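You operate a simulated robot arm through the tools that you are given. There is no shell and no other tool.

You run a simulated robot arm. Do the job below in one go: nothing can be reset, and whatever is moved stays where it is left.

Task
Find the air valve notch that gives 40 mbar with the blower running, then stop the blower.
Fine: read the blower's screen; leave the air valve on that notch, press STOP and turn the blower main switch off.

The check looks at the end state, three seconds after you hand in, the way a careful person would. Anything else that was tipped, shoved, dropped, spilled or broken makes it a failure.

Robot
A 7-joint arm with a two-finger parallel gripper on a trunk, on a base that drives. Base frame: it is fixed to the floor where the robot stands at the start and does not move with it; the origin is under the middle of the robot, x ahead of it, y to its left, z up. Units: m, degrees, N and s.
With the tool pointing down near the work surface it reaches from about 0.26 to 0.7 m from the robot's upright axis, wherever it stands. Its first joint turns from -166.0 to 166.0 degrees. Places, roughly: air valve lever [0.9, 0, 1]; blower [1, 0.2, 0.7]; blower main switch [0.7, 0.1, 1.3]; blue clamp lever [-0.2, 0.5, 0.8]; green clamp lever [0, 0.4, 0.8]; orange clamp lever [0.2, 0.3, 0.8]; vent valve lever [1.1, -0.1, 1]; yellow clamp lever [0.3, 0.3, 0.8]. Payload 1.57 kg.
The tool frame sits at the grasp point between the pads (the TCP): z along the fingers, y along the line on which they close. The tips reach 0.03 m beyond it. Largest opening 0.08 m; finger width 0.017, thickness 0.012; the body of the gripper, 0.04 by 0.082 m, starts 0.08 m behind the TCP.
Orientation is that of the tool frame in the base frame, as a unit quaternion [w, x, y, z]. With the fingers straight down and closing along the base's y, the tool's x points along the base's -x, its y along +y and its z along -z.

Tools
- The arm moves only by the tool send_rows. Its argument "series" is a list of rows, each a list of 6 numbers: the shift along the tool's x, y, z in m, then the turn, a rotation vector about the tool's x, y, z in degrees. In form: [[dx, dy, dz, ax, ay, az], ...]. A call has 1 to 20 rows; each row shifts and turns the commanded pose from where the row before left it, along the tool's axes as they then stand. "grip" is the finger opening in m, from 0 to 0.08, set as the call begins (left out, the last holds). Each row takes 0.2 s and may step no farther than 0.05 m and 8.6 degrees from the row before; otherwise, or with a gripper value out of range, the whole call is refused. A pose out of reach is approached as far as the arm can. The call stops where the force on the tool passes 40 N (or 10 N more than at its start, if that is more) or the arm is blocked; 0.2 s more then pass. The fingers move at their own pace (about 0.072 m/s each) and stop on an object; they squeeze with about 28 N. The grip force told is the motor's: it shows also when the fingers shut on nothing. Time passes only in rows, and 0.2 s behind the last, so rows that do not move let the fingers close. The reply holds the time, the measured pose of the TCP, the force on the tool along the base axes, the opening and the grip force, in the units named above and with some noise, with the torque about the TCP (base axes, N m) and any sound that the robot's microphone picked up.
- Cameras (640 x 400 px; columns grow to the right, rows downward): "scene" is now at [-0.0089, 0.1808, 1.4098]; the picture's right is [0.45, -0.89, 0.00], its down [-0.37, -0.18, -0.91] and it looks along [0.82, 0.41, -0.41] (base axes); focal length 214 px, centre (320, 200). "wrist" rides on the gripper at [0.072, -0.007, -0.122] in the tool frame; the picture's right is [0.09, 1.00, 0.00], its down [-0.84, 0.08, -0.54] and it looks along [-0.54, 0.05, 0.84] (tool axes); focal length 238 px, centre (320, 200). There is no depth. A picture from a camera that has moved, and an enlarged one, comes with that camera's place and axes in the base frame and with its lens.
- get_image(camera): a new picture of that camera. It takes no simulated time.
- lift_body(by): slides the trunk up (or, below 0, down) by that many m; the arm and the scene camera ride with it, the base frame stays. It gives what a move gives, with no picture.
- roll_base(legs): drives the robot by 1 to 6 legs, each [ahead, left, turn to the left] in m, m and degrees, along the robot's own axes; the way and the turn of a leg run together, so that a leg with both is an arc; at most 1.5 m and 180 degrees a leg. The arm and the cameras ride along, it lands a little off, and it stops where it bumps. It gives what a move gives.
- turn_head(pan, tilt): turns the head with the scene camera to pan (to the left, within 86 degrees either way) and tilt (down, from -29 to 69), counted from straight ahead of the robot. It gives what a move gives.
- inspect(camera, box): a new picture of the part [left, top, right, bottom] of that camera's present view, enlarged. It takes no simulated time.
- sign_off(): hands the job in; it is judged then, once.

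Places have to be worked out from the pictures, the camera data and where the tool is seen. Open the gripper and draw the arm clear of the work before you hand the job in, unless the task says otherwise.

The tools are called after "Request:" as name(argument=value, ...) on one line, values as JSON. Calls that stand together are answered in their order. send_rows: Moves the arm, as the interface text tells. Its arguments: {"type":"object","properties":{"series":{"type":"array"},"grip":{"type":"number"}},"required":["series"]} The other tools are called the same way: lift_body (by) slides the trunk up or down; roll_base (legs) drives the base; turn_head (pan, tilt) turns the head that bears the scene camera; get_image (camera) takes a picture; inspect (camera, box) takes an enlarged picture of a part of a camera's view; sign_off () hands the job in.

At the start:

```text
clock: 0.0
eef_pos: [0.406, 0.0703, 0.9941]
ee_rot: [-0.008, 0.0, 1.0, -0.001]
wrist_force: [-0.6, 0.7, 0.1]
moment: [-0.01, -0.01, -0.01]
finger_gap: 0.0802
grasp_force: 0.0
trunk travel left (down, up): [-0.05, 0.065]
robot x, y, heading: [0.0025, -0.0032, -0.1]
head pan, tilt: [60.0, 68.8]
```

scene: 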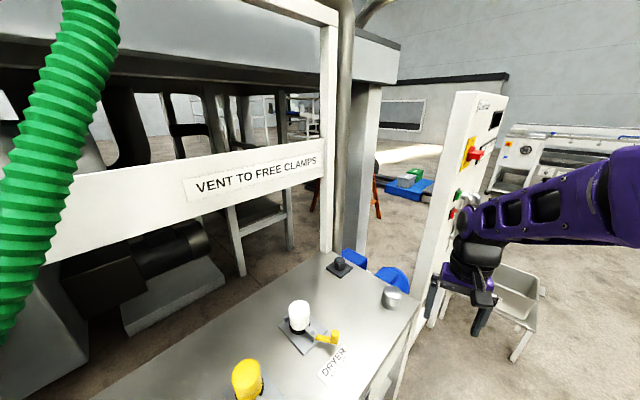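
wrist: 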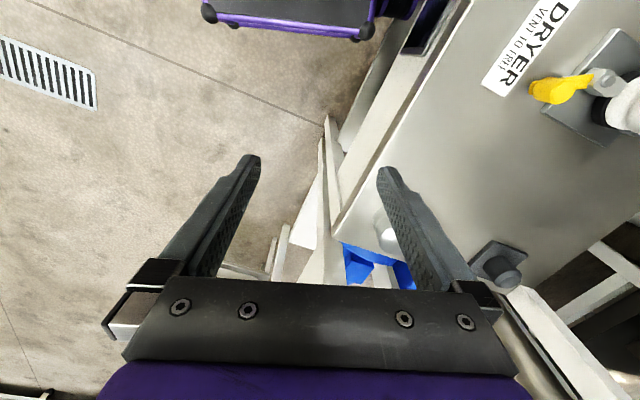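

The scene picture shows a white panel edge-on near the arm with buttons and a red switch. I'll take a fresh scene picture first to see what the head's present view really is.

Request:
get_image(camera="scene")

Request:
inspect(camera="scene", box=[400, 80, 560, 280])

```text
taken
camera scene: at [-0.0089, 0.1808, 1.4098], right [0.45, -0.89, 0.0], down [-0.37, -0.18, -0.91], along [0.82, 0.41, -0.41], focal length 214 px, centre (320, 200)
```

scene: 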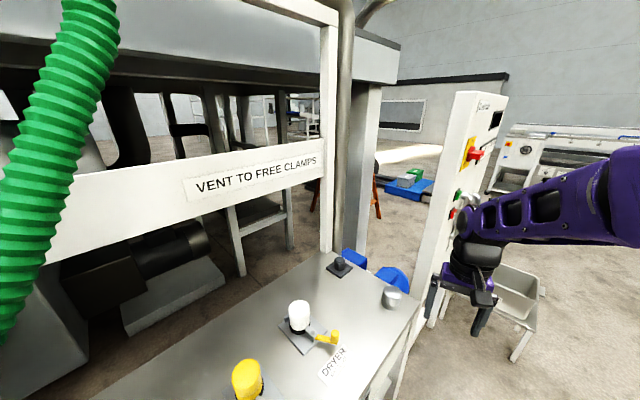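

```text
2.00 times, centred on (480, 180) of scene
camera zoom: at [-0.0089, 0.1808, 1.4098], right [0.45, -0.89, 0.0], down [-0.37, -0.18, -0.91], along [0.82, 0.41, -0.41], focal length 429 px, centre (0, 240)
```

zoom: 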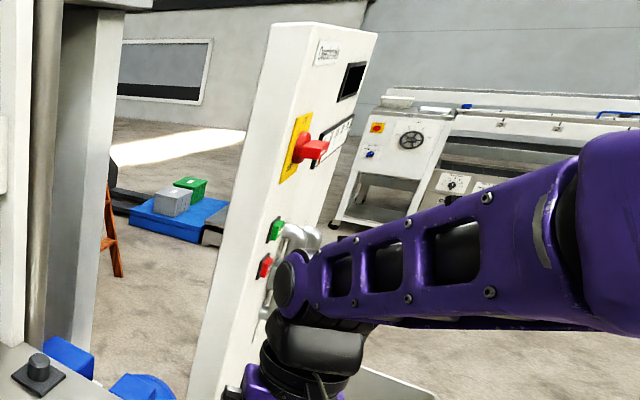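

The blower's panel stands past the arm with a display, a red rotary switch on yellow, and a green and a red button. I'll turn the head to the panel to see it better.

Request:
turn_head(pan=0, tilt=25)

Request:
get_image(camera="scene")

```text
clock: 1.3
eef_pos: [0.4048, 0.0699, 0.9947]
ee_rot: [-0.006, 0.0, 1.0, 0.0]
wrist_force: [0.1, -0.8, 0.0]
moment: [0.04, 0.04, 0.01]
finger_gap: 0.0801
grasp_force: 0.0
trunk travel left (down, up): [-0.05, 0.065]
robot x, y, heading: [0.0008, 0.0016, 0.0]
head pan, tilt: [0.0, 25.0]
```

```text
taken
camera scene: at [0.0006, 0.1397, 1.4083], right [0.0, -1.0, 0.0], down [-0.42, 0.0, -0.91], along [0.91, 0.0, -0.42], focal length 214 px, centre (320, 200)
```

scene: 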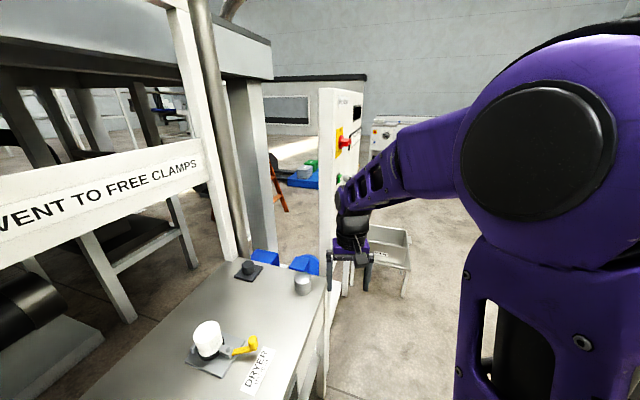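

The panel is nearly edge-on from here, its face looking to the robot's right (−y). Before driving I look to the right and down for free floor.

Request:
turn_head(pan=-60, tilt=35)

Request:
get_image(camera="scene")

Request:
inspect(camera="wrist", box=[0, 0, 640, 400])

```text
clock: 2.6
eef_pos: [0.4055, 0.0705, 0.995]
ee_rot: [-0.007, -0.001, 1.0, -0.001]
wrist_force: [-0.7, -0.2, -0.2]
moment: [0.02, -0.01, 0.02]
finger_gap: 0.0803
grasp_force: 0.0
trunk travel left (down, up): [-0.05, 0.065]
robot x, y, heading: [0.0017, 0.0038, -0.1]
head pan, tilt: [-60.0, 35.0]
```

```text
taken
camera scene: at [-0.0474, 0.0634, 1.3926], right [-0.87, -0.5, 0.0], down [-0.29, 0.5, -0.82], along [0.41, -0.71, -0.57], focal length 214 px, centre (320, 200)
```

scene: 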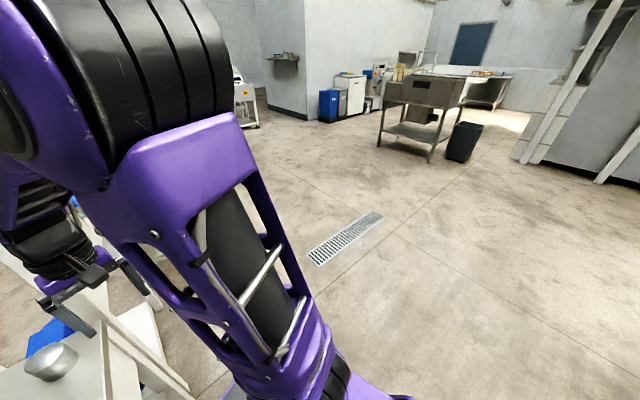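

```text
1.00 times, centred on (320, 200) of wrist (not enlarged: the box is as wide or as high as the picture)
camera zoom: at [0.3352, 0.0631, 1.1184], right [-0.09, 1.0, 0.0], down [0.84, 0.08, 0.53], along [0.53, 0.05, -0.85], focal length 238 px, centre (320, 200)
```

zoom: 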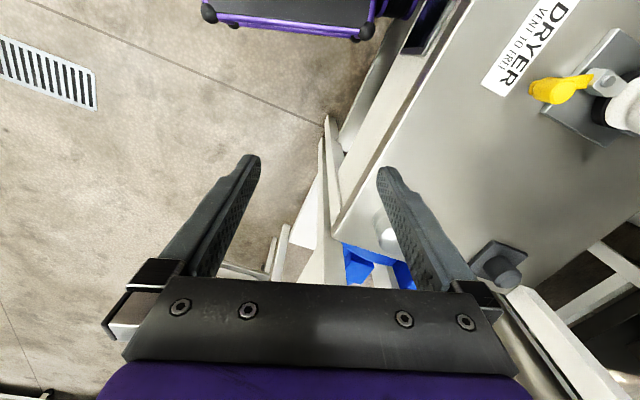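

The floor to the right is clear. I drive 0.6 m sideways to the right and then look back at the panel's face.

Request:
roll_base(legs=[[0, -0.6, 0]])

Request:
turn_head(pan=35, tilt=20)

Request:
get_image(camera="scene")

```text
clock: 8.8
eef_pos: [0.4035, -0.5297, 0.9952]
ee_rot: [-0.006, 0.003, 1.0, -0.001]
wrist_force: [0.7, -0.5, -0.8]
moment: [0.01, -0.01, -0.02]
finger_gap: 0.0804
grasp_force: 0.1
trunk travel left (down, up): [-0.05, 0.065]
robot x, y, heading: [-0.0011, -0.6013, -0.3]
head pan, tilt: [-60.0, 35.0]
```

```text
clock: 10.5
eef_pos: [0.4047, -0.5304, 0.9936]
ee_rot: [-0.009, 0.003, 1.0, -0.001]
wrist_force: [-0.1, 0.0, -0.2]
moment: [0.02, 0.05, 0.01]
finger_gap: 0.0801
grasp_force: 0.0
trunk travel left (down, up): [-0.05, 0.065]
robot x, y, heading: [-0.0016, -0.5971, -0.4]
head pan, tilt: [35.0, 20.0]
```

```text
taken
camera scene: at [-0.0095, -0.4154, 1.4151], right [0.46, -0.89, 0.0], down [-0.32, -0.16, -0.93], along [0.83, 0.43, -0.35], focal length 214 px, centre (320, 200)
```

scene: 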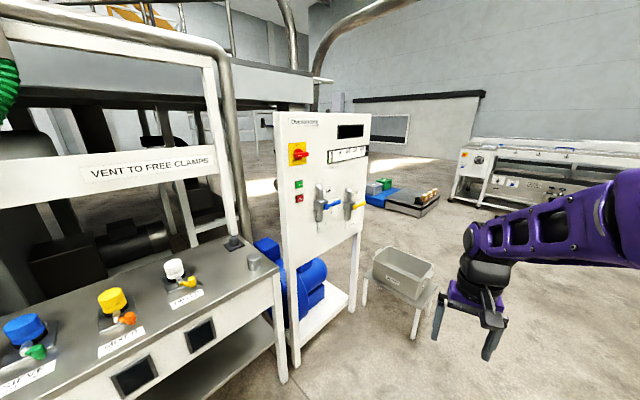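

The panel now shows: display, label strip, red rotary switch on yellow, green/red buttons and two valve levers (blue and yellow). I'll zoom in on it.

Request:
inspect(camera="scene", box=[260, 100, 400, 190])

Request:
inspect(camera="scene", box=[280, 170, 380, 235])

```text
4.44 times, centred on (330, 145) of scene
camera zoom: at [-0.0095, -0.4154, 1.4151], right [0.46, -0.89, 0.0], down [-0.32, -0.16, -0.93], along [0.83, 0.43, -0.35], focal length 953 px, centre (276, 444)
```

zoom: 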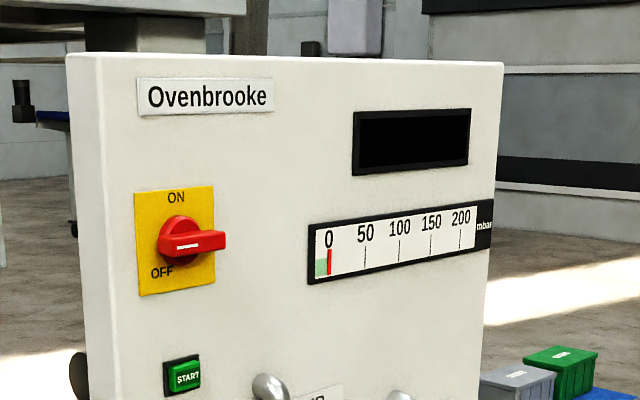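

```text
6.15 times, centred on (330, 202) of scene
camera zoom: at [-0.0095, -0.4154, 1.4151], right [0.46, -0.89, 0.0], down [-0.32, -0.16, -0.93], along [0.83, 0.43, -0.35], focal length 1320 px, centre (258, 185)
```

zoom: 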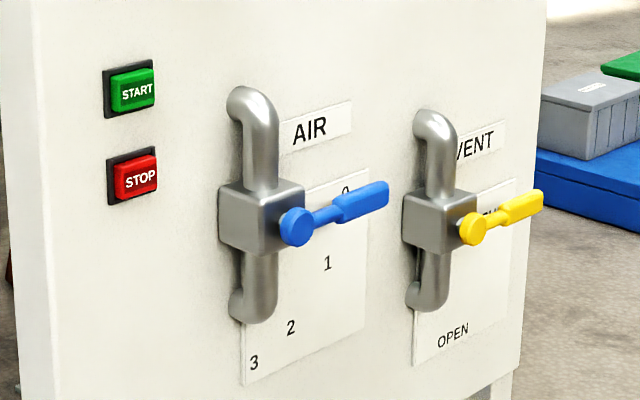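

Estimates from two views: the panel face runs about −19° to x (its normal points to the robot at about (−0.32, −0.95)). The switch is near (0.74, 0.06, 1.29), START near (0.74, 0.07, 1.15), STOP near (0.74, 0.07, 1.09), and the air lever hub near (0.84, −0.01, 1.03). I'll swing the tool to point ahead by pivoting about the wrist, here in free space.

Request:
send_rows(series=[[-0.0254, 0, -0.0019, 0, -8.5, 0], [-0.0254, 0, -0.0019, 0, -8.5, 0], [-0.0254, 0, -0.0019, 0, -8.5, 0], [-0.0254, 0, -0.0019, 0, -8.5, 0], [-0.0254, 0, -0.0019, 0, -8.5, 0], [-0.0254, 0, -0.0019, 0, -8.5, 0], [-0.0254, 0, -0.0019, 0, -8.5, 0], [-0.0254, 0, -0.0019, 0, -8.5, 0], [-0.0254, 0, -0.0019, 0, -8.5, 0], [-0.0254, 0, -0.0019, 0, -8.5, 0], [-0.0149, 0, -0.0007, 0, -5, 0], [0, 0, 0, 0, 0, 0]], grip=0.0)

Request:
get_image(camera="scene")

Request:
get_image(camera="wrist")

```text
clock: 13.1
eef_pos: [0.5788, -0.5298, 1.1643]
ee_rot: [0.702, 0.002, 0.712, -0.002]
wrist_force: [-0.1, 0.0, -0.9]
moment: [-0.01, -0.02, 0.01]
finger_gap: 0.0
grasp_force: 21.5
trunk travel left (down, up): [-0.05, 0.065]
robot x, y, heading: [-0.0056, -0.6024, -0.1]
head pan, tilt: [35.0, 20.0]
```

```text
taken
camera scene: at [-0.0043, -0.4269, 1.4175], right [0.33, -0.94, 0.0], down [-0.31, -0.11, -0.94], along [0.89, 0.32, -0.33], focal length 214 px, centre (320, 200)
```

scene: 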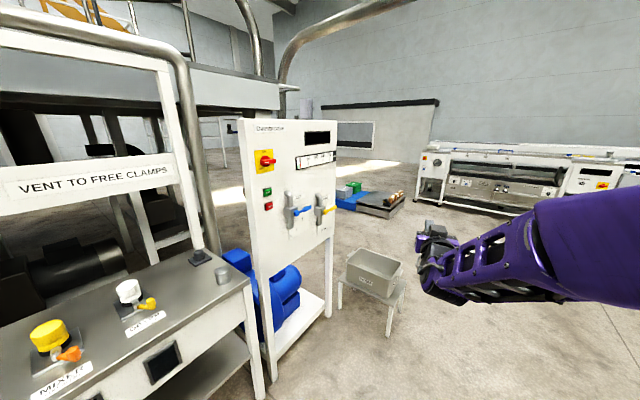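

```text
taken
camera wrist: at [0.4563, -0.5367, 1.0947], right [0.0, 1.0, -0.09], down [-0.53, 0.08, 0.84], along [0.85, 0.05, 0.53], focal length 238 px, centre (320, 200)
```

wrist: 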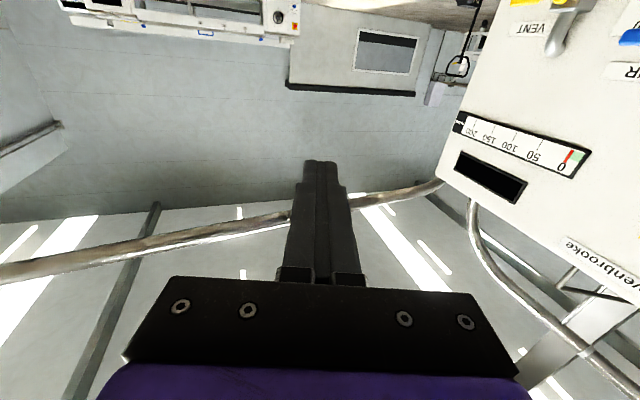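

The reported camera axes check out: the switch lands at the same place. The tool now points ahead with fingers shut, so I drive forward 0.58 m and then turn left about 71° to face the panel at about 0.7 m.

Request:
roll_base(legs=[[0.58, -0.05, 0]])

Request:
roll_base(legs=[[0, 0, 60]])

Request:
turn_head(pan=0, tilt=20)

Request:
get_image(camera="scene")

Request:
get_image(camera="wrist")

```text
clock: 16.4
eef_pos: [1.1534, -0.5885, 1.1632]
ee_rot: [0.701, 0.004, 0.713, -0.005]
wrist_force: [-0.1, 0.0, -0.1]
moment: [-0.02, 0.0, 0.04]
finger_gap: 0.0002
grasp_force: 21.0
trunk travel left (down, up): [-0.05, 0.065]
robot x, y, heading: [0.5702, -0.6516, -0.5]
head pan, tilt: [35.0, 20.0]
```

```text
clock: 19.5
eef_pos: [0.8077, -0.117, 1.1612]
ee_rot: [0.608, -0.354, 0.62, 0.346]
wrist_force: [0.4, 0.7, 0.8]
moment: [0.0, 0.0, -0.03]
finger_gap: 0.0001
grasp_force: 21.8
trunk travel left (down, up): [-0.05, 0.065]
robot x, y, heading: [0.5729, -0.6513, 59.4]
head pan, tilt: [35.0, 20.0]
```

```text
clock: 20.6
eef_pos: [0.8066, -0.1158, 1.1618]
ee_rot: [0.609, -0.354, 0.62, 0.346]
wrist_force: [0.5, 0.0, -0.6]
moment: [0.0, -0.04, -0.01]
finger_gap: 0.0002
grasp_force: 21.9
trunk travel left (down, up): [-0.05, 0.065]
robot x, y, heading: [0.57, -0.6516, 59.6]
head pan, tilt: [0.0, 20.0]
```

```text
taken
camera scene: at [0.4519, -0.5788, 1.4164], right [0.86, -0.51, 0.0], down [-0.17, -0.29, -0.94], along [0.48, 0.81, -0.34], focal length 214 px, centre (320, 200)
```

scene: 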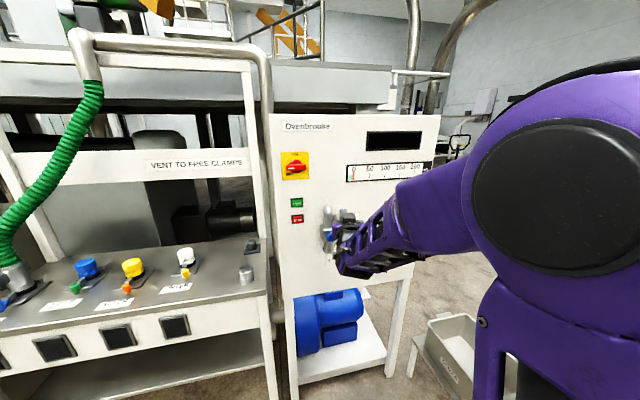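

```text
taken
camera wrist: at [0.7503, -0.2262, 1.0925], right [-0.86, 0.5, -0.09], down [-0.34, -0.41, 0.85], along [0.39, 0.76, 0.52], focal length 238 px, centre (320, 200)
```

wrist: 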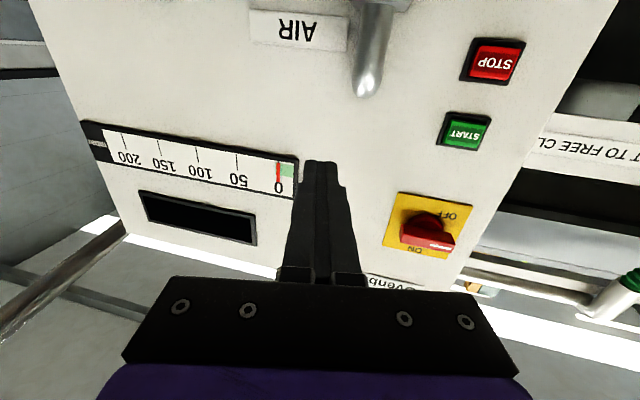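

I'm facing the panel. I'll zoom on the switch, buttons, scale strip and valve plate to read their state and geometry.

Request:
inspect(camera="scene", box=[270, 110, 440, 210])

Request:
inspect(camera="scene", box=[280, 140, 330, 180])

Request:
inspect(camera="wrist", box=[360, 160, 500, 280])

```text
3.76 times, centred on (355, 160) of scene
camera zoom: at [0.4519, -0.5788, 1.4164], right [0.86, -0.51, 0.0], down [-0.17, -0.29, -0.94], along [0.48, 0.81, -0.34], focal length 807 px, centre (188, 351)
```

zoom: 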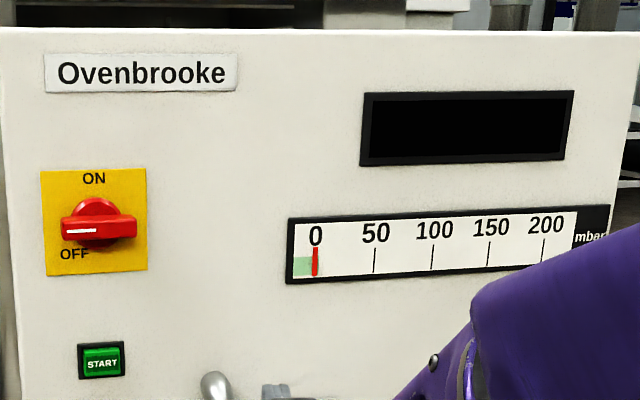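

```text
10.00 times, centred on (305, 160) of scene
camera zoom: at [0.4519, -0.5788, 1.4164], right [0.86, -0.51, 0.0], down [-0.17, -0.29, -0.94], along [0.48, 0.81, -0.34], focal length 2145 px, centre (470, 600)
```

zoom: 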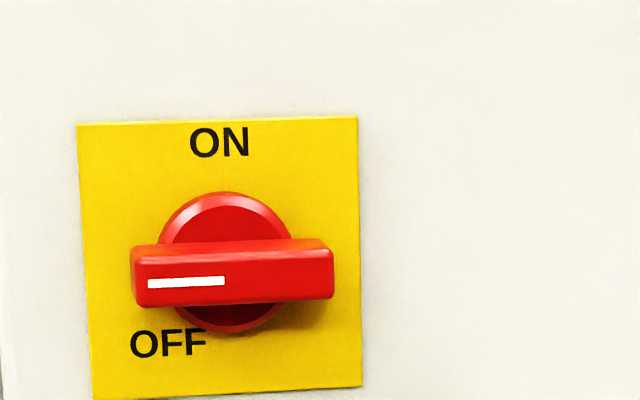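

```text
3.33 times, centred on (430, 220) of wrist
camera zoom: at [0.7503, -0.2262, 1.0925], right [-0.86, 0.5, -0.09], down [-0.34, -0.41, 0.85], along [0.39, 0.76, 0.52], focal length 794 px, centre (-47, 133)
```

zoom: 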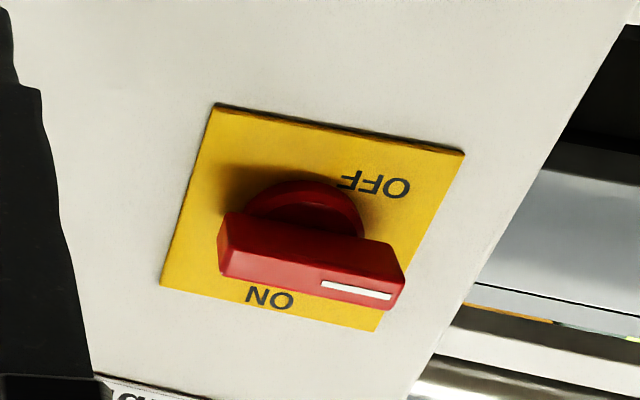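

The switch bar has its white mark pointing left (OFF) and ON is at the top, so it turns 90° clockwise; its face centre triangulates to (0.734, 0.045, 1.280). The panel normal is at 71.4°, so I turn the base 11.8° more to square up with it.

Request:
roll_base(legs=[[0, 0, 11.8]])

Request:
get_image(camera="scene")

Request:
get_image(camera="wrist")

```text
clock: 21.7
eef_pos: [0.6894, -0.0788, 1.161]
ee_rot: [0.569, -0.417, 0.579, 0.409]
wrist_force: [-0.5, 0.0, 0.8]
moment: [0.02, 0.0, -0.02]
finger_gap: 0.0001
grasp_force: 21.4
trunk travel left (down, up): [-0.05, 0.065]
robot x, y, heading: [0.5693, -0.6533, 71.4]
head pan, tilt: [0.0, 20.0]
```

```text
taken
camera scene: at [0.4392, -0.6052, 1.4164], right [0.95, -0.32, 0.0], down [-0.11, -0.32, -0.94], along [0.3, 0.89, -0.34], focal length 214 px, centre (320, 200)
```

scene: 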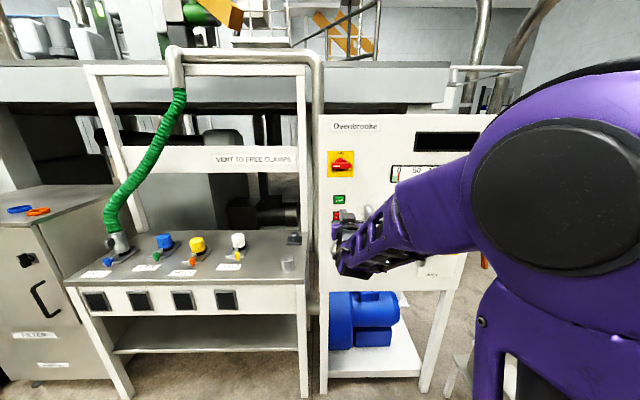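

```text
taken
camera wrist: at [0.658, -0.1985, 1.0923], right [-0.94, 0.32, -0.09], down [-0.24, -0.47, 0.85], along [0.22, 0.82, 0.52], focal length 238 px, centre (320, 200)
```

wrist: 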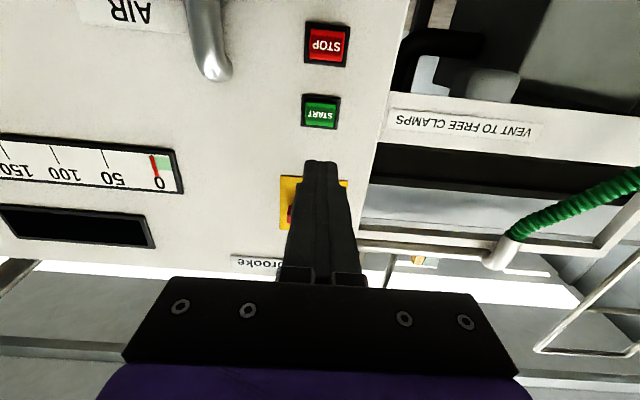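

I'm squared up at heading 71.4°. Next I raise the tool to the switch height, open the fingers and roll −90° so they close vertically on the bar, staying about 10 cm off the panel.

Request:
send_rows(series=[[-0.04, -0.001, 0, 0, -1.0, 0], [-0.04, -0.001, 0, 0, 0, 0], [-0.038, -0.001, 0, 0, 0, 0], [0, 0, 0, 0, 0, -8.5], [0, 0, 0, 0, 0, -8.5], [0, 0, 0, 0, 0, -8.5], [0, 0, 0, 0, 0, -8.5], [0, 0, 0, 0, 0, -8.5], [0, 0, 0, 0, 0, -8.5], [0, 0, 0, 0, 0, -8.5], [0, 0, 0, 0, 0, -8.5], [0, 0, 0, 0, 0, -8.5], [0, 0, 0, 0, 0, -8.5], [0, 0, 0, 0, 0, -5], [0, 0, 0, 0, 0, 0]], grip=0.06)

Request:
get_image(camera="scene")

Request:
get_image(camera="wrist")

```text
clock: 24.9
eef_pos: [0.6943, -0.078, 1.2754]
ee_rot: [-0.695, 0.701, -0.114, 0.115]
wrist_force: [-0.3, 0.4, -0.6]
moment: [0.01, 0.01, 0.01]
finger_gap: 0.0601
grasp_force: 0.0
trunk travel left (down, up): [-0.05, 0.065]
robot x, y, heading: [0.5752, -0.6505, 71.4]
head pan, tilt: [0.0, 20.0]
```

```text
taken
camera scene: at [0.4523, -0.6107, 1.4167], right [0.89, -0.46, 0.0], down [-0.16, -0.3, -0.94], along [0.43, 0.84, -0.34], focal length 214 px, centre (320, 200)
```

scene: 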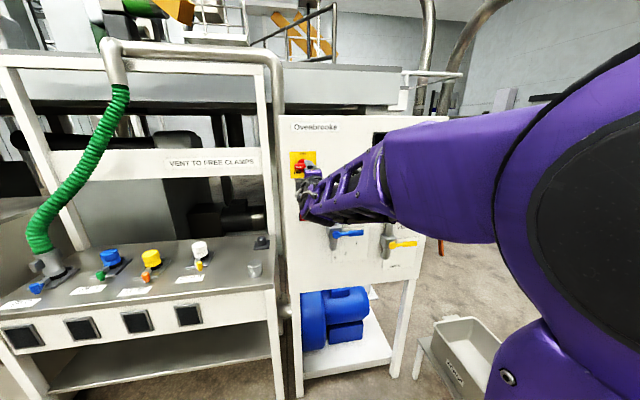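

```text
taken
camera wrist: at [0.7233, -0.2162, 1.2846], right [0.09, -0.04, -1.0], down [-0.97, -0.25, -0.08], along [-0.24, 0.97, -0.06], focal length 238 px, centre (320, 200)
```

wrist: 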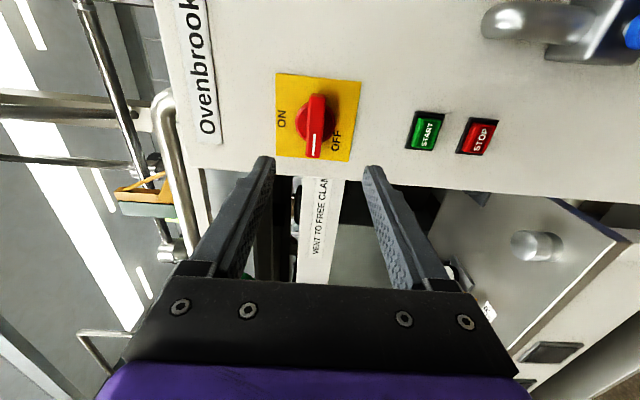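

Wrist view: the bar is centred between the open fingers, about 5 mm above the tool axis (z ≈ 1.280). START is at z ≈ 1.156 and STOP at z ≈ 1.094, both at the same column as the bar. I move in to just short of the bar and look.

Request:
send_rows(series=[[0, -0.005, 0.03, 0, 0, 0], [0, 0, 0.03, 0, 0, 0], [0, 0, 0.025, 0, 0, 0], [0, 0, 0, 0, 0, 0]])

Request:
get_image(camera="wrist")

Request:
inspect(camera="scene", box=[270, 110, 430, 210])

```text
clock: 25.9
eef_pos: [0.7183, 0.0017, 1.2855]
ee_rot: [-0.697, 0.698, -0.114, 0.115]
wrist_force: [-0.1, -0.1, 0.2]
moment: [0.01, -0.01, 0.02]
finger_gap: 0.06
grasp_force: 0.0
trunk travel left (down, up): [-0.05, 0.065]
robot x, y, heading: [0.5741, -0.6548, 71.5]
head pan, tilt: [0.0, 20.0]
```

```text
taken
camera wrist: at [0.7484, -0.1374, 1.2932], right [0.09, -0.03, -1.0], down [-0.97, -0.25, -0.08], along [-0.24, 0.97, -0.05], focal length 238 px, centre (320, 200)
```

wrist: 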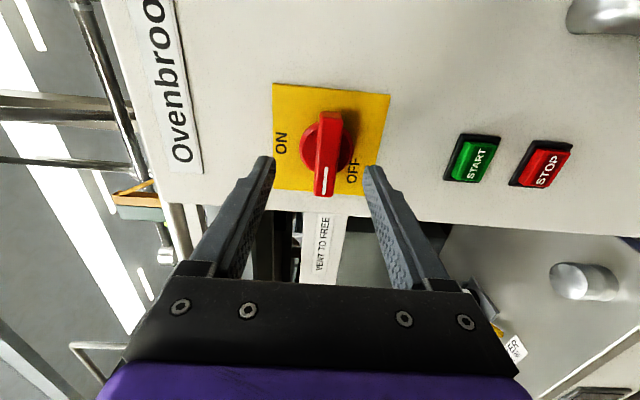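

```text
4.00 times, centred on (350, 160) of scene
camera zoom: at [0.4392, -0.6051, 1.4164], right [0.95, -0.32, 0.0], down [-0.11, -0.32, -0.94], along [0.3, 0.89, -0.34], focal length 858 px, centre (200, 360)
```

zoom: 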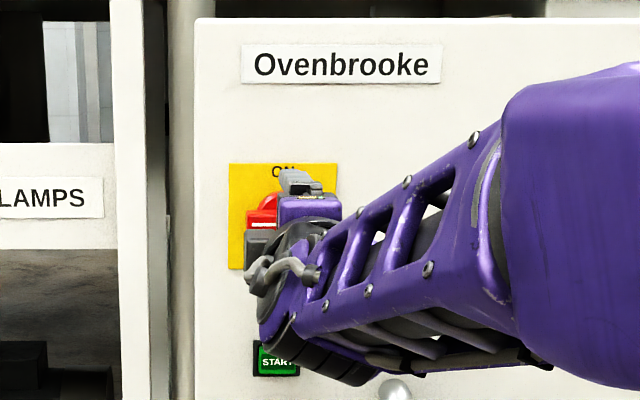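

The fingertips stand about 1.5 cm in front of the bar, which sits about 3–4 mm low and left of the tool axis. I correct for that, move 2.7 cm in so the tips overlap the bar, and close.

Request:
send_rows(series=[[-0.003, 0.003, 0.014, 0, 0, 0], [0, 0, 0.013, 0, 0, 0], [0, 0, 0, 0, 0, 0]])

Request:
get_image(camera="wrist")

```text
clock: 26.7
eef_pos: [0.7258, 0.0264, 1.2813]
ee_rot: [-0.697, 0.699, -0.115, 0.114]
wrist_force: [0.2, 0.3, 0.1]
moment: [0.0, -0.03, -0.01]
finger_gap: 0.06
grasp_force: 0.1
trunk travel left (down, up): [-0.05, 0.065]
robot x, y, heading: [0.5712, -0.6503, 71.3]
head pan, tilt: [0.0, 20.0]
```

```text
taken
camera wrist: at [0.7545, -0.1114, 1.2883], right [0.09, -0.03, -1.0], down [-0.97, -0.25, -0.08], along [-0.24, 0.97, -0.05], focal length 238 px, centre (320, 200)
```

wrist: 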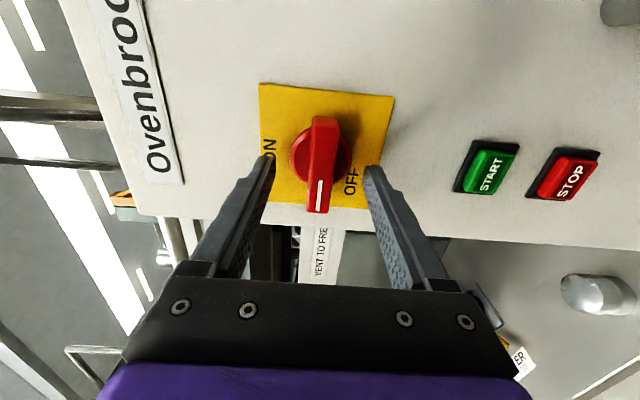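

The bar now sits centred between the fingers with no contact force. I close the fingers on it.

Request:
send_rows(series=[[0, 0, 0, 0, 0, 0], [0, 0, 0, 0, 0, 0], [0, 0, 0, 0, 0, 0], [0, 0, 0, 0, 0, 0]], grip=0.0)

Request:
get_image(camera="wrist")

```text
clock: 27.7
eef_pos: [0.725, 0.0272, 1.2802]
ee_rot: [-0.697, 0.699, -0.114, 0.115]
wrist_force: [-0.5, -2.0, -4.3]
moment: [0.15, 0.12, -0.09]
finger_gap: 0.0169
grasp_force: 31.8
trunk travel left (down, up): [-0.05, 0.065]
robot x, y, heading: [0.5749, -0.6514, 71.5]
head pan, tilt: [0.0, 20.0]
```

```text
taken
camera wrist: at [0.7545, -0.1116, 1.2879], right [0.09, -0.03, -1.0], down [-0.97, -0.25, -0.08], along [-0.24, 0.97, -0.05], focal length 238 px, centre (320, 200)
```

wrist: 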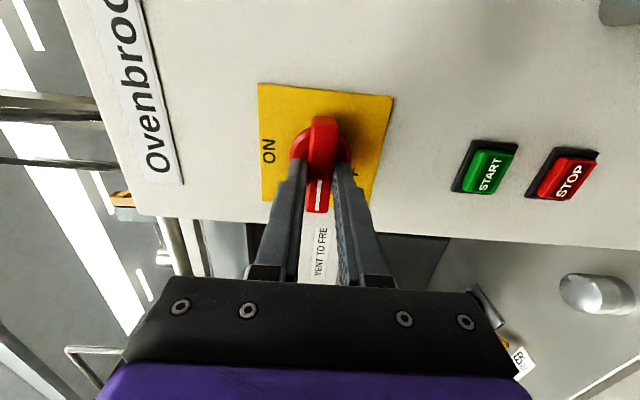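

The grip is good (gap 16.9 mm). I turn it clockwise, half-way first, to check force and centring.

Request:
send_rows(series=[[0, 0, 0, 0, 0, 7.5], [0, 0, 0, 0, 0, 7.5], [0, 0, 0, 0, 0, 7.5], [0, 0, 0, 0, 0, 7.5], [0, 0, 0, 0, 0, 7.5], [0, 0, 0, 0, 0, 7.5]])

Request:
get_image(camera="wrist")

```text
clock: 29.1
eef_pos: [0.7258, 0.0277, 1.2814]
ee_rot: [0.688, -0.601, 0.374, 0.162]
wrist_force: [-3.2, -3.2, 0.4]
moment: [-0.7, 0.21, -0.04]
finger_gap: 0.0172
grasp_force: 32.0
trunk travel left (down, up): [-0.05, 0.065]
robot x, y, heading: [0.5732, -0.6533, 71.5]
head pan, tilt: [0.0, 20.0]
```

```text
taken
camera wrist: at [0.7396, -0.1066, 1.2362], right [-0.61, 0.2, -0.77], down [-0.78, -0.31, 0.54], along [-0.13, 0.93, 0.35], focal length 238 px, centre (320, 200)
```

wrist: 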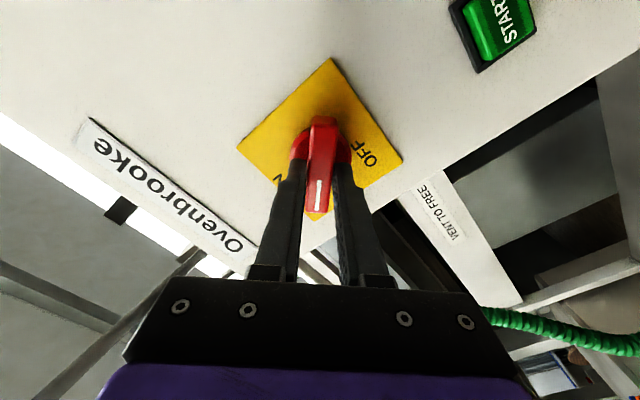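

The knob turns with the gripper at low force. I carry on with the remaining 45° to ON.

Request:
send_rows(series=[[0, 0, 0, 0, 0, 7.5], [0, 0, 0, 0, 0, 7.5], [0, 0, 0, 0, 0, 7.5], [0, 0, 0, 0, 0, 7.5], [0, 0, 0, 0, 0, 7.5], [0, 0, 0, 0, 0, 7.5], [0, 0, 0, 0, 0, 0]])

Request:
get_image(camera="wrist")

Request:
get_image(camera="scene")

```text
clock: 30.7
eef_pos: [0.7277, 0.0263, 1.2818]
ee_rot: [0.575, -0.412, 0.574, 0.413]
wrist_force: [4.8, -0.3, 11.6]
moment: [-0.01, -0.03, 0.33]
finger_gap: 0.0169
grasp_force: 31.8
trunk travel left (down, up): [-0.05, 0.065]
robot x, y, heading: [0.5712, -0.6529, 71.5]
head pan, tilt: [0.0, 20.0]
```

```text
taken
camera wrist: at [0.6945, -0.0912, 1.2107], right [-0.94, 0.32, -0.09], down [-0.25, -0.49, 0.84], along [0.22, 0.81, 0.54], focal length 238 px, centre (320, 200)
```

wrist: 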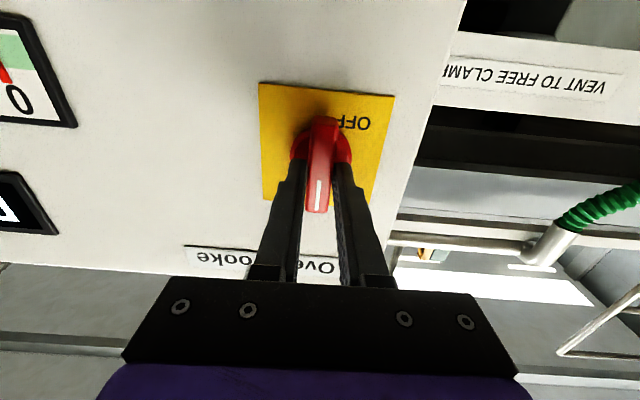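

```text
taken
camera scene: at [0.4396, -0.6059, 1.4166], right [0.95, -0.32, 0.0], down [-0.11, -0.32, -0.94], along [0.3, 0.89, -0.34], focal length 214 px, centre (320, 200)
```

scene: 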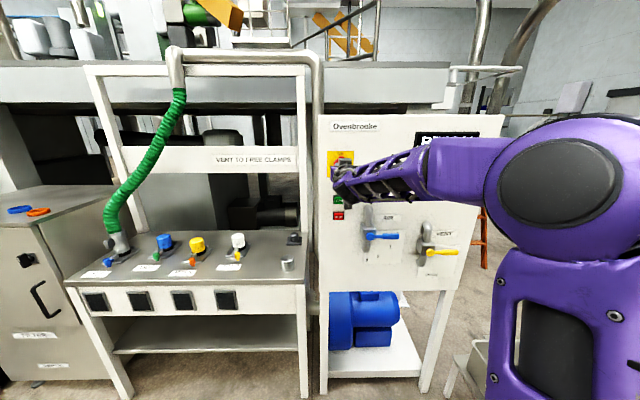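

The bar is upright at ON and the display is lit. I open the fingers and back straight out.

Request:
send_rows(series=[[0, 0, 0, 0, 0, 0], [0, 0, 0, 0, 0, 0], [0, 0, 0, 0, 0, 0]], grip=0.06)

Request:
send_rows(series=[[0, 0, -0.04, 0, 0, 0], [0, 0, -0.04, 0, 0, 0], [0, 0, -0.03, 0, 0, 0], [0, 0, 0, 0, 0, 0]])

Request:
get_image(camera="wrist")

Request:
get_image(camera="scene")

Request:
inspect(camera="scene", box=[310, 110, 510, 210])

Request:
inspect(camera="scene", box=[340, 195, 480, 285])

```text
clock: 31.5
eef_pos: [0.7271, 0.0276, 1.2808]
ee_rot: [0.573, -0.414, 0.575, 0.411]
wrist_force: [0.0, 0.7, 0.5]
moment: [0.0, -0.02, 0.04]
finger_gap: 0.0599
grasp_force: 0.1
trunk travel left (down, up): [-0.05, 0.065]
robot x, y, heading: [0.5734, -0.6521, 71.2]
head pan, tilt: [0.0, 20.0]
```

```text
clock: 32.5
eef_pos: [0.6993, -0.0719, 1.2649]
ee_rot: [0.563, -0.412, 0.586, 0.412]
wrist_force: [-0.6, 0.4, 0.3]
moment: [-0.02, -0.01, 0.01]
finger_gap: 0.0601
grasp_force: 0.0
trunk travel left (down, up): [-0.05, 0.065]
robot x, y, heading: [0.5782, -0.6525, 71.1]
head pan, tilt: [0.0, 20.0]
```

```text
taken
camera wrist: at [0.665, -0.1926, 1.197], right [-0.95, 0.32, -0.07], down [-0.22, -0.47, 0.85], along [0.24, 0.82, 0.52], focal length 238 px, centre (320, 200)
```

wrist: 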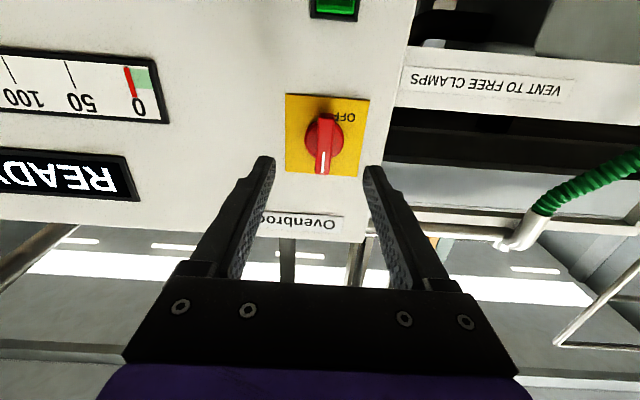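

```text
taken
camera scene: at [0.447, -0.608, 1.4185], right [0.92, -0.4, 0.0], down [-0.13, -0.29, -0.95], along [0.38, 0.87, -0.32], focal length 214 px, centre (320, 200)
```

scene: 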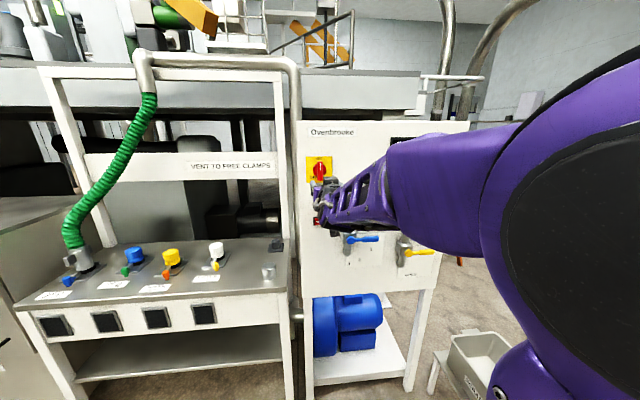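

```text
3.20 times, centred on (410, 160) of scene
camera zoom: at [0.447, -0.608, 1.4185], right [0.92, -0.4, 0.0], down [-0.13, -0.29, -0.95], along [0.38, 0.87, -0.32], focal length 686 px, centre (32, 328)
```

zoom: 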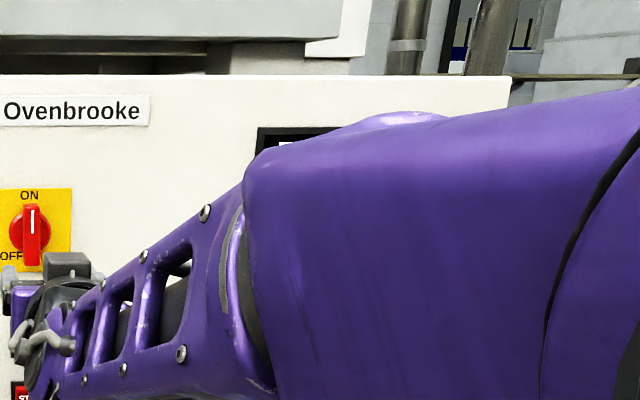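

```text
4.44 times, centred on (410, 240) of scene
camera zoom: at [0.447, -0.608, 1.4185], right [0.92, -0.4, 0.0], down [-0.13, -0.29, -0.95], along [0.38, 0.87, -0.32], focal length 953 px, centre (-80, 22)
```

zoom: 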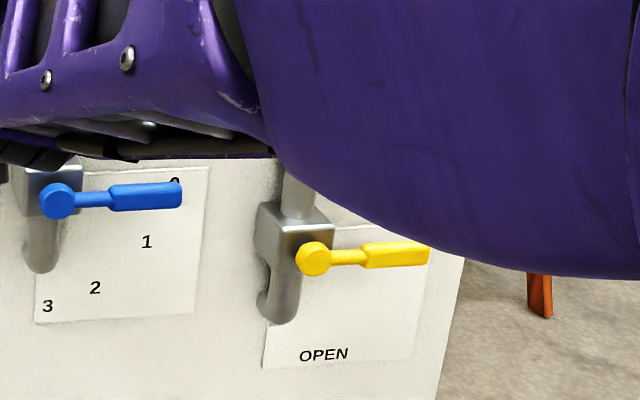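

The switch shows ON and the screen says READY. Next I close the fingers and lower the tool to START's height (z ≈ 1.156), staying back from the panel.

Request:
send_rows(series=[[0.04, 0, 0, 0, 0, 0], [0.04, 0, 0, 0, 0, 0], [0.035, 0, 0, 0, 0, 0], [0, 0, 0, 0, 0, 0], [0, 0, 0, 0, 0, 0]], grip=0.0)

Request:
get_image(camera="wrist")

```text
clock: 33.7
eef_pos: [0.6923, -0.0787, 1.1647]
ee_rot: [0.574, -0.413, 0.575, 0.411]
wrist_force: [0.2, -0.3, -0.2]
moment: [-0.01, 0.02, 0.03]
finger_gap: 0.0003
grasp_force: 20.9
trunk travel left (down, up): [-0.05, 0.065]
robot x, y, heading: [0.5702, -0.6491, 71.3]
head pan, tilt: [0.0, 20.0]
```

```text
taken
camera wrist: at [0.6594, -0.197, 1.0936], right [-0.94, 0.32, -0.09], down [-0.25, -0.49, 0.84], along [0.22, 0.81, 0.54], focal length 238 px, centre (320, 200)
```

wrist: 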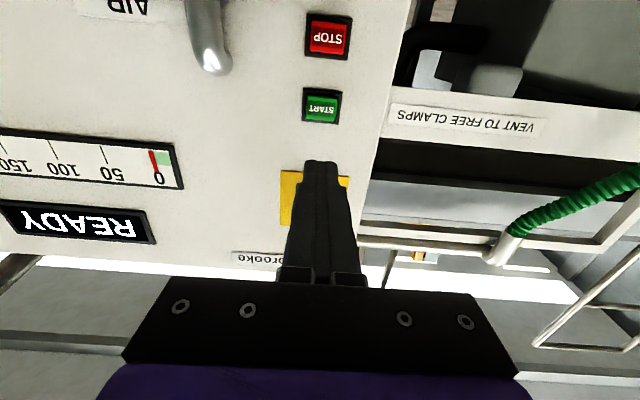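

Three views agree on START at (0.745, 0.076, 1.148) and STOP at (0.745, 0.076, 1.084). I lower 1.8 cm and move in to about 1.5 cm short of the START button.

Request:
send_rows(series=[[0.018, 0, 0.03, 0, 0, 0], [0, 0, 0.045, 0, 0, 0], [0, 0, 0.04, 0, 0, 0], [0, 0, 0, 0, 0, 0]])

Request:
get_image(camera="wrist")

Request:
get_image(camera="scene")

```text
clock: 34.7
eef_pos: [0.7295, 0.0322, 1.1463]
ee_rot: [0.574, -0.414, 0.574, 0.412]
wrist_force: [-0.4, 0.4, 0.5]
moment: [-0.03, 0.0, -0.01]
finger_gap: 0.0
grasp_force: 21.8
trunk travel left (down, up): [-0.05, 0.065]
robot x, y, heading: [0.5772, -0.6516, 71.0]
head pan, tilt: [0.0, 20.0]
```

```text
taken
camera wrist: at [0.6965, -0.087, 1.0765], right [-0.94, 0.32, -0.09], down [-0.25, -0.49, 0.84], along [0.22, 0.81, 0.54], focal length 238 px, centre (320, 200)
```

wrist: 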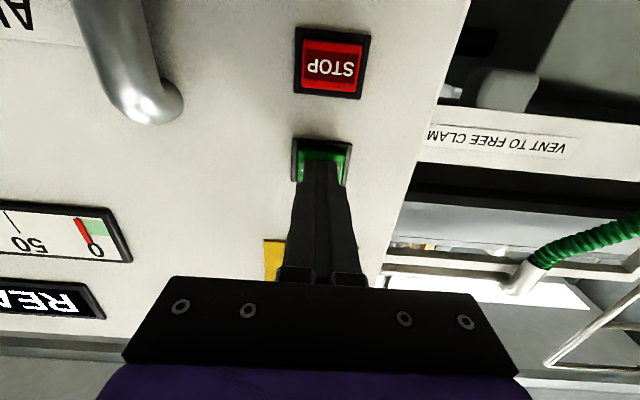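

```text
taken
camera scene: at [0.4393, -0.605, 1.4164], right [0.95, -0.32, 0.0], down [-0.11, -0.32, -0.94], along [0.3, 0.89, -0.34], focal length 214 px, centre (320, 200)
```

scene: 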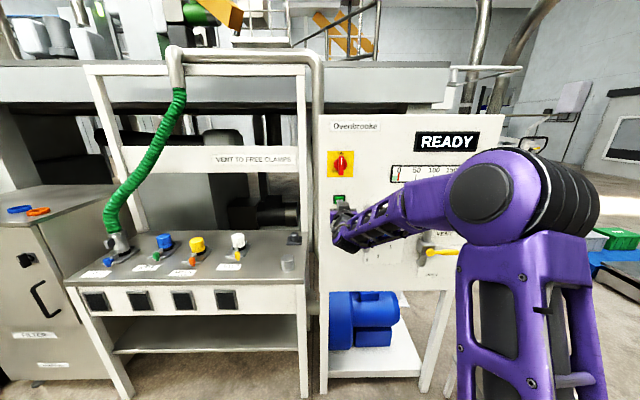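

The tip is aligned with START with about 1.5 cm to go. I press in slowly.

Request:
send_rows(series=[[0, 0, 0.008, 0, 0, 0], [0, 0, 0.005, 0, 0, 0], [0, 0, 0.003, 0, 0, 0], [0, 0, 0.003, 0, 0, 0]])

Request:
inspect(camera="scene", box=[310, 110, 510, 210])

```text
clock: 35.7
eef_pos: [0.7316, 0.0428, 1.1476]
ee_rot: [0.573, -0.414, 0.575, 0.411]
wrist_force: [-5.0, -29.1, 3.6]
moment: [0.2, 0.15, -0.03]
finger_gap: 0.0
grasp_force: 20.9
trunk travel left (down, up): [-0.05, 0.065]
robot x, y, heading: [0.5694, -0.652, 71.2]
head pan, tilt: [0.0, 20.0]
heard: click
stopped in row 4: the force on the tool passed its limit at 44 N (the readings are from after the stop); the commanded pose is now the measured one
```

```text
3.20 times, centred on (410, 160) of scene
camera zoom: at [0.4384, -0.6097, 1.4166], right [0.95, -0.32, 0.0], down [-0.11, -0.32, -0.94], along [0.3, 0.89, -0.34], focal length 686 px, centre (32, 328)
```

zoom: 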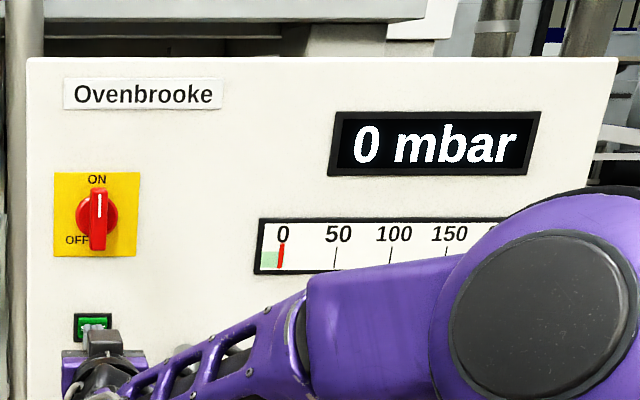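

START clicked and the display now reads "0 mbar". I back off and read it again once the blower has settled.

Request:
send_rows(series=[[0, 0, -0.02, 0, 0, 0], [0, 0, -0.05, 0, 0, 0], [0, 0, -0.05, 0, 0, 0], [0, 0, 0, 0, 0, 0], [0, 0, 0, 0, 0, 0], [0, 0, 0, 0, 0, 0]])

Request:
inspect(camera="scene", box=[310, 110, 510, 210])

Request:
get_image(camera="wrist")

Request:
get_image(camera="scene")

```text
clock: 37.1
eef_pos: [0.6952, -0.067, 1.1473]
ee_rot: [0.573, -0.414, 0.575, 0.412]
wrist_force: [0.1, 0.1, 0.4]
moment: [0.0, -0.02, 0.01]
finger_gap: 0.0
grasp_force: 21.3
trunk travel left (down, up): [-0.05, 0.065]
robot x, y, heading: [0.5682, -0.6536, 71.4]
head pan, tilt: [0.0, 20.0]
```

```text
3.20 times, centred on (410, 160) of scene
camera zoom: at [0.4391, -0.6058, 1.4164], right [0.95, -0.32, 0.0], down [-0.11, -0.32, -0.94], along [0.3, 0.89, -0.34], focal length 686 px, centre (32, 328)
```

zoom: 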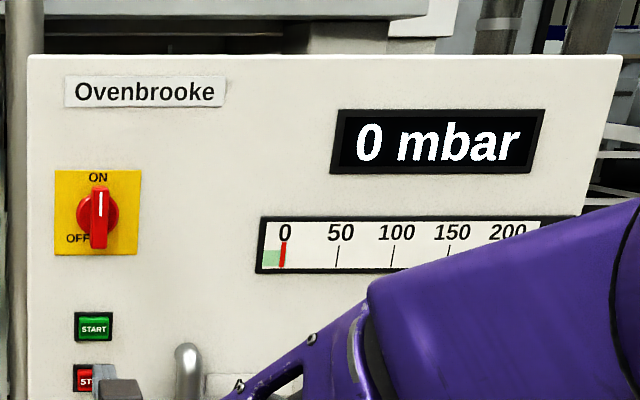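

```text
taken
camera wrist: at [0.6627, -0.1854, 1.0764], right [-0.94, 0.32, -0.09], down [-0.25, -0.48, 0.84], along [0.22, 0.82, 0.53], focal length 238 px, centre (320, 200)
```

wrist: 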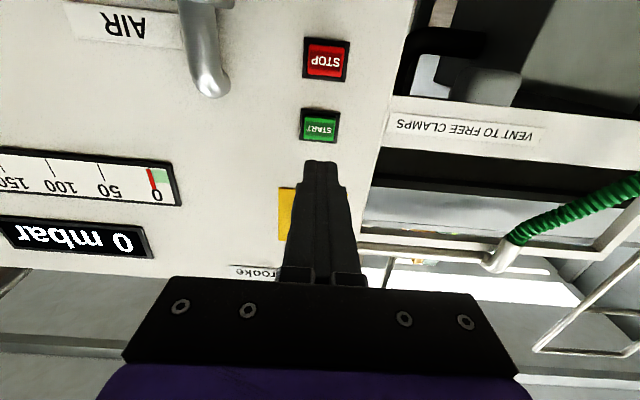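

```text
taken
camera scene: at [0.4391, -0.6058, 1.4164], right [0.95, -0.32, 0.0], down [-0.11, -0.32, -0.94], along [0.3, 0.89, -0.34], focal length 214 px, centre (320, 200)
```

scene: 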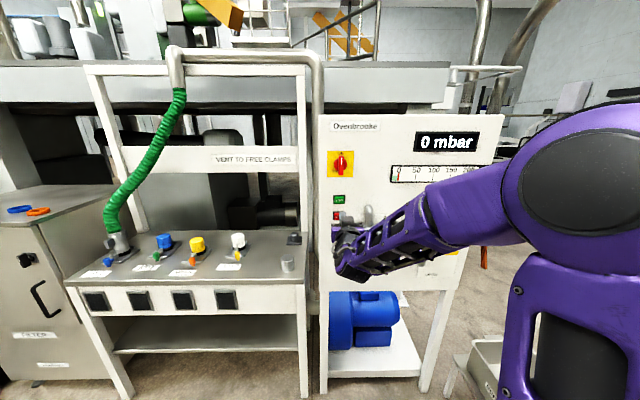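

At notch 0 the running blower reads 0 mbar. The air lever is horizontal (notch 0): hub at about e = 0.79 along the panel, z 1.03, handle centre about 7.5 cm right of it and 7 cm off the panel. I move the tool in front of the handle, still held back, with fingers open and rolled −90° to grip it from above and below.

Request:
send_rows(series=[[0, -0.02, -0.015, 0, 0, 0], [0.029, -0.04, 0, 0, 0, 0], [0.029, -0.04, 0, 0, 0, 0], [0.029, -0.04, 0, 0, 0, 0], [0.029, -0.04, 0, 0, 0, 0], [0, 0, 0, 0, 0, -8.5], [0, 0, 0, 0, 0, -8.5], [0, 0, 0, 0, 0, -8.5], [0, 0, 0, 0, 0, -8.5], [0, 0, 0, 0, 0, -8.5], [0, 0, 0, 0, 0, -8.5], [0, 0, 0, 0, 0, -8.5], [0, 0, 0, 0, 0, -8.5], [0, 0, 0, 0, 0, -8.5], [0, 0, 0, 0, 0, -8.5], [0, 0, 0, 0, 0, -5], [0, 0, 0, 0, 0, 0]], grip=0.06)

Request:
get_image(camera="wrist")

Request:
get_image(camera="scene")

```text
clock: 40.7
eef_pos: [0.7643, -0.1076, 1.1116]
ee_rot: [-0.699, 0.7, -0.126, 0.07]
wrist_force: [0.2, 0.6, -0.2]
moment: [0.0, 0.02, 0.02]
finger_gap: 0.06
grasp_force: 0.0
out of reach, approached as far as the arm can: row 2, 3, 4, 5, 6
trunk travel left (down, up): [-0.05, 0.065]
robot x, y, heading: [0.5744, -0.6548, 71.5]
head pan, tilt: [0.0, 20.0]
```

```text
taken
camera wrist: at [0.8004, -0.2448, 1.1147], right [0.01, -0.02, -1.0], down [-0.96, -0.29, -0.01], along [-0.29, 0.96, -0.02], focal length 238 px, centre (320, 200)
```

wrist: 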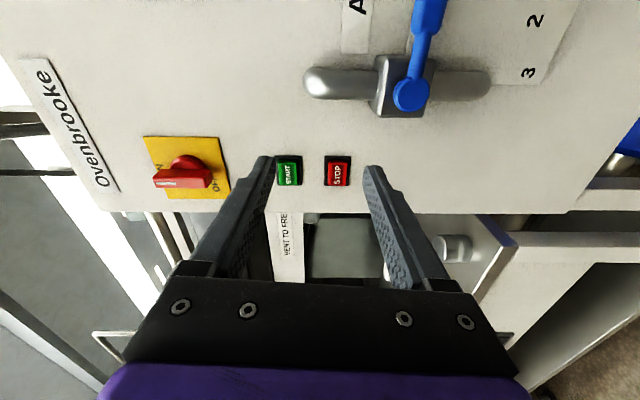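

```text
taken
camera scene: at [0.4391, -0.6058, 1.4164], right [0.95, -0.32, 0.0], down [-0.11, -0.32, -0.94], along [0.3, 0.89, -0.34], focal length 214 px, centre (320, 200)
```

scene: 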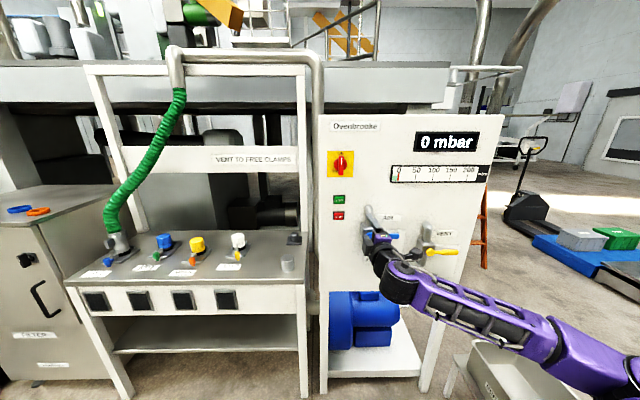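

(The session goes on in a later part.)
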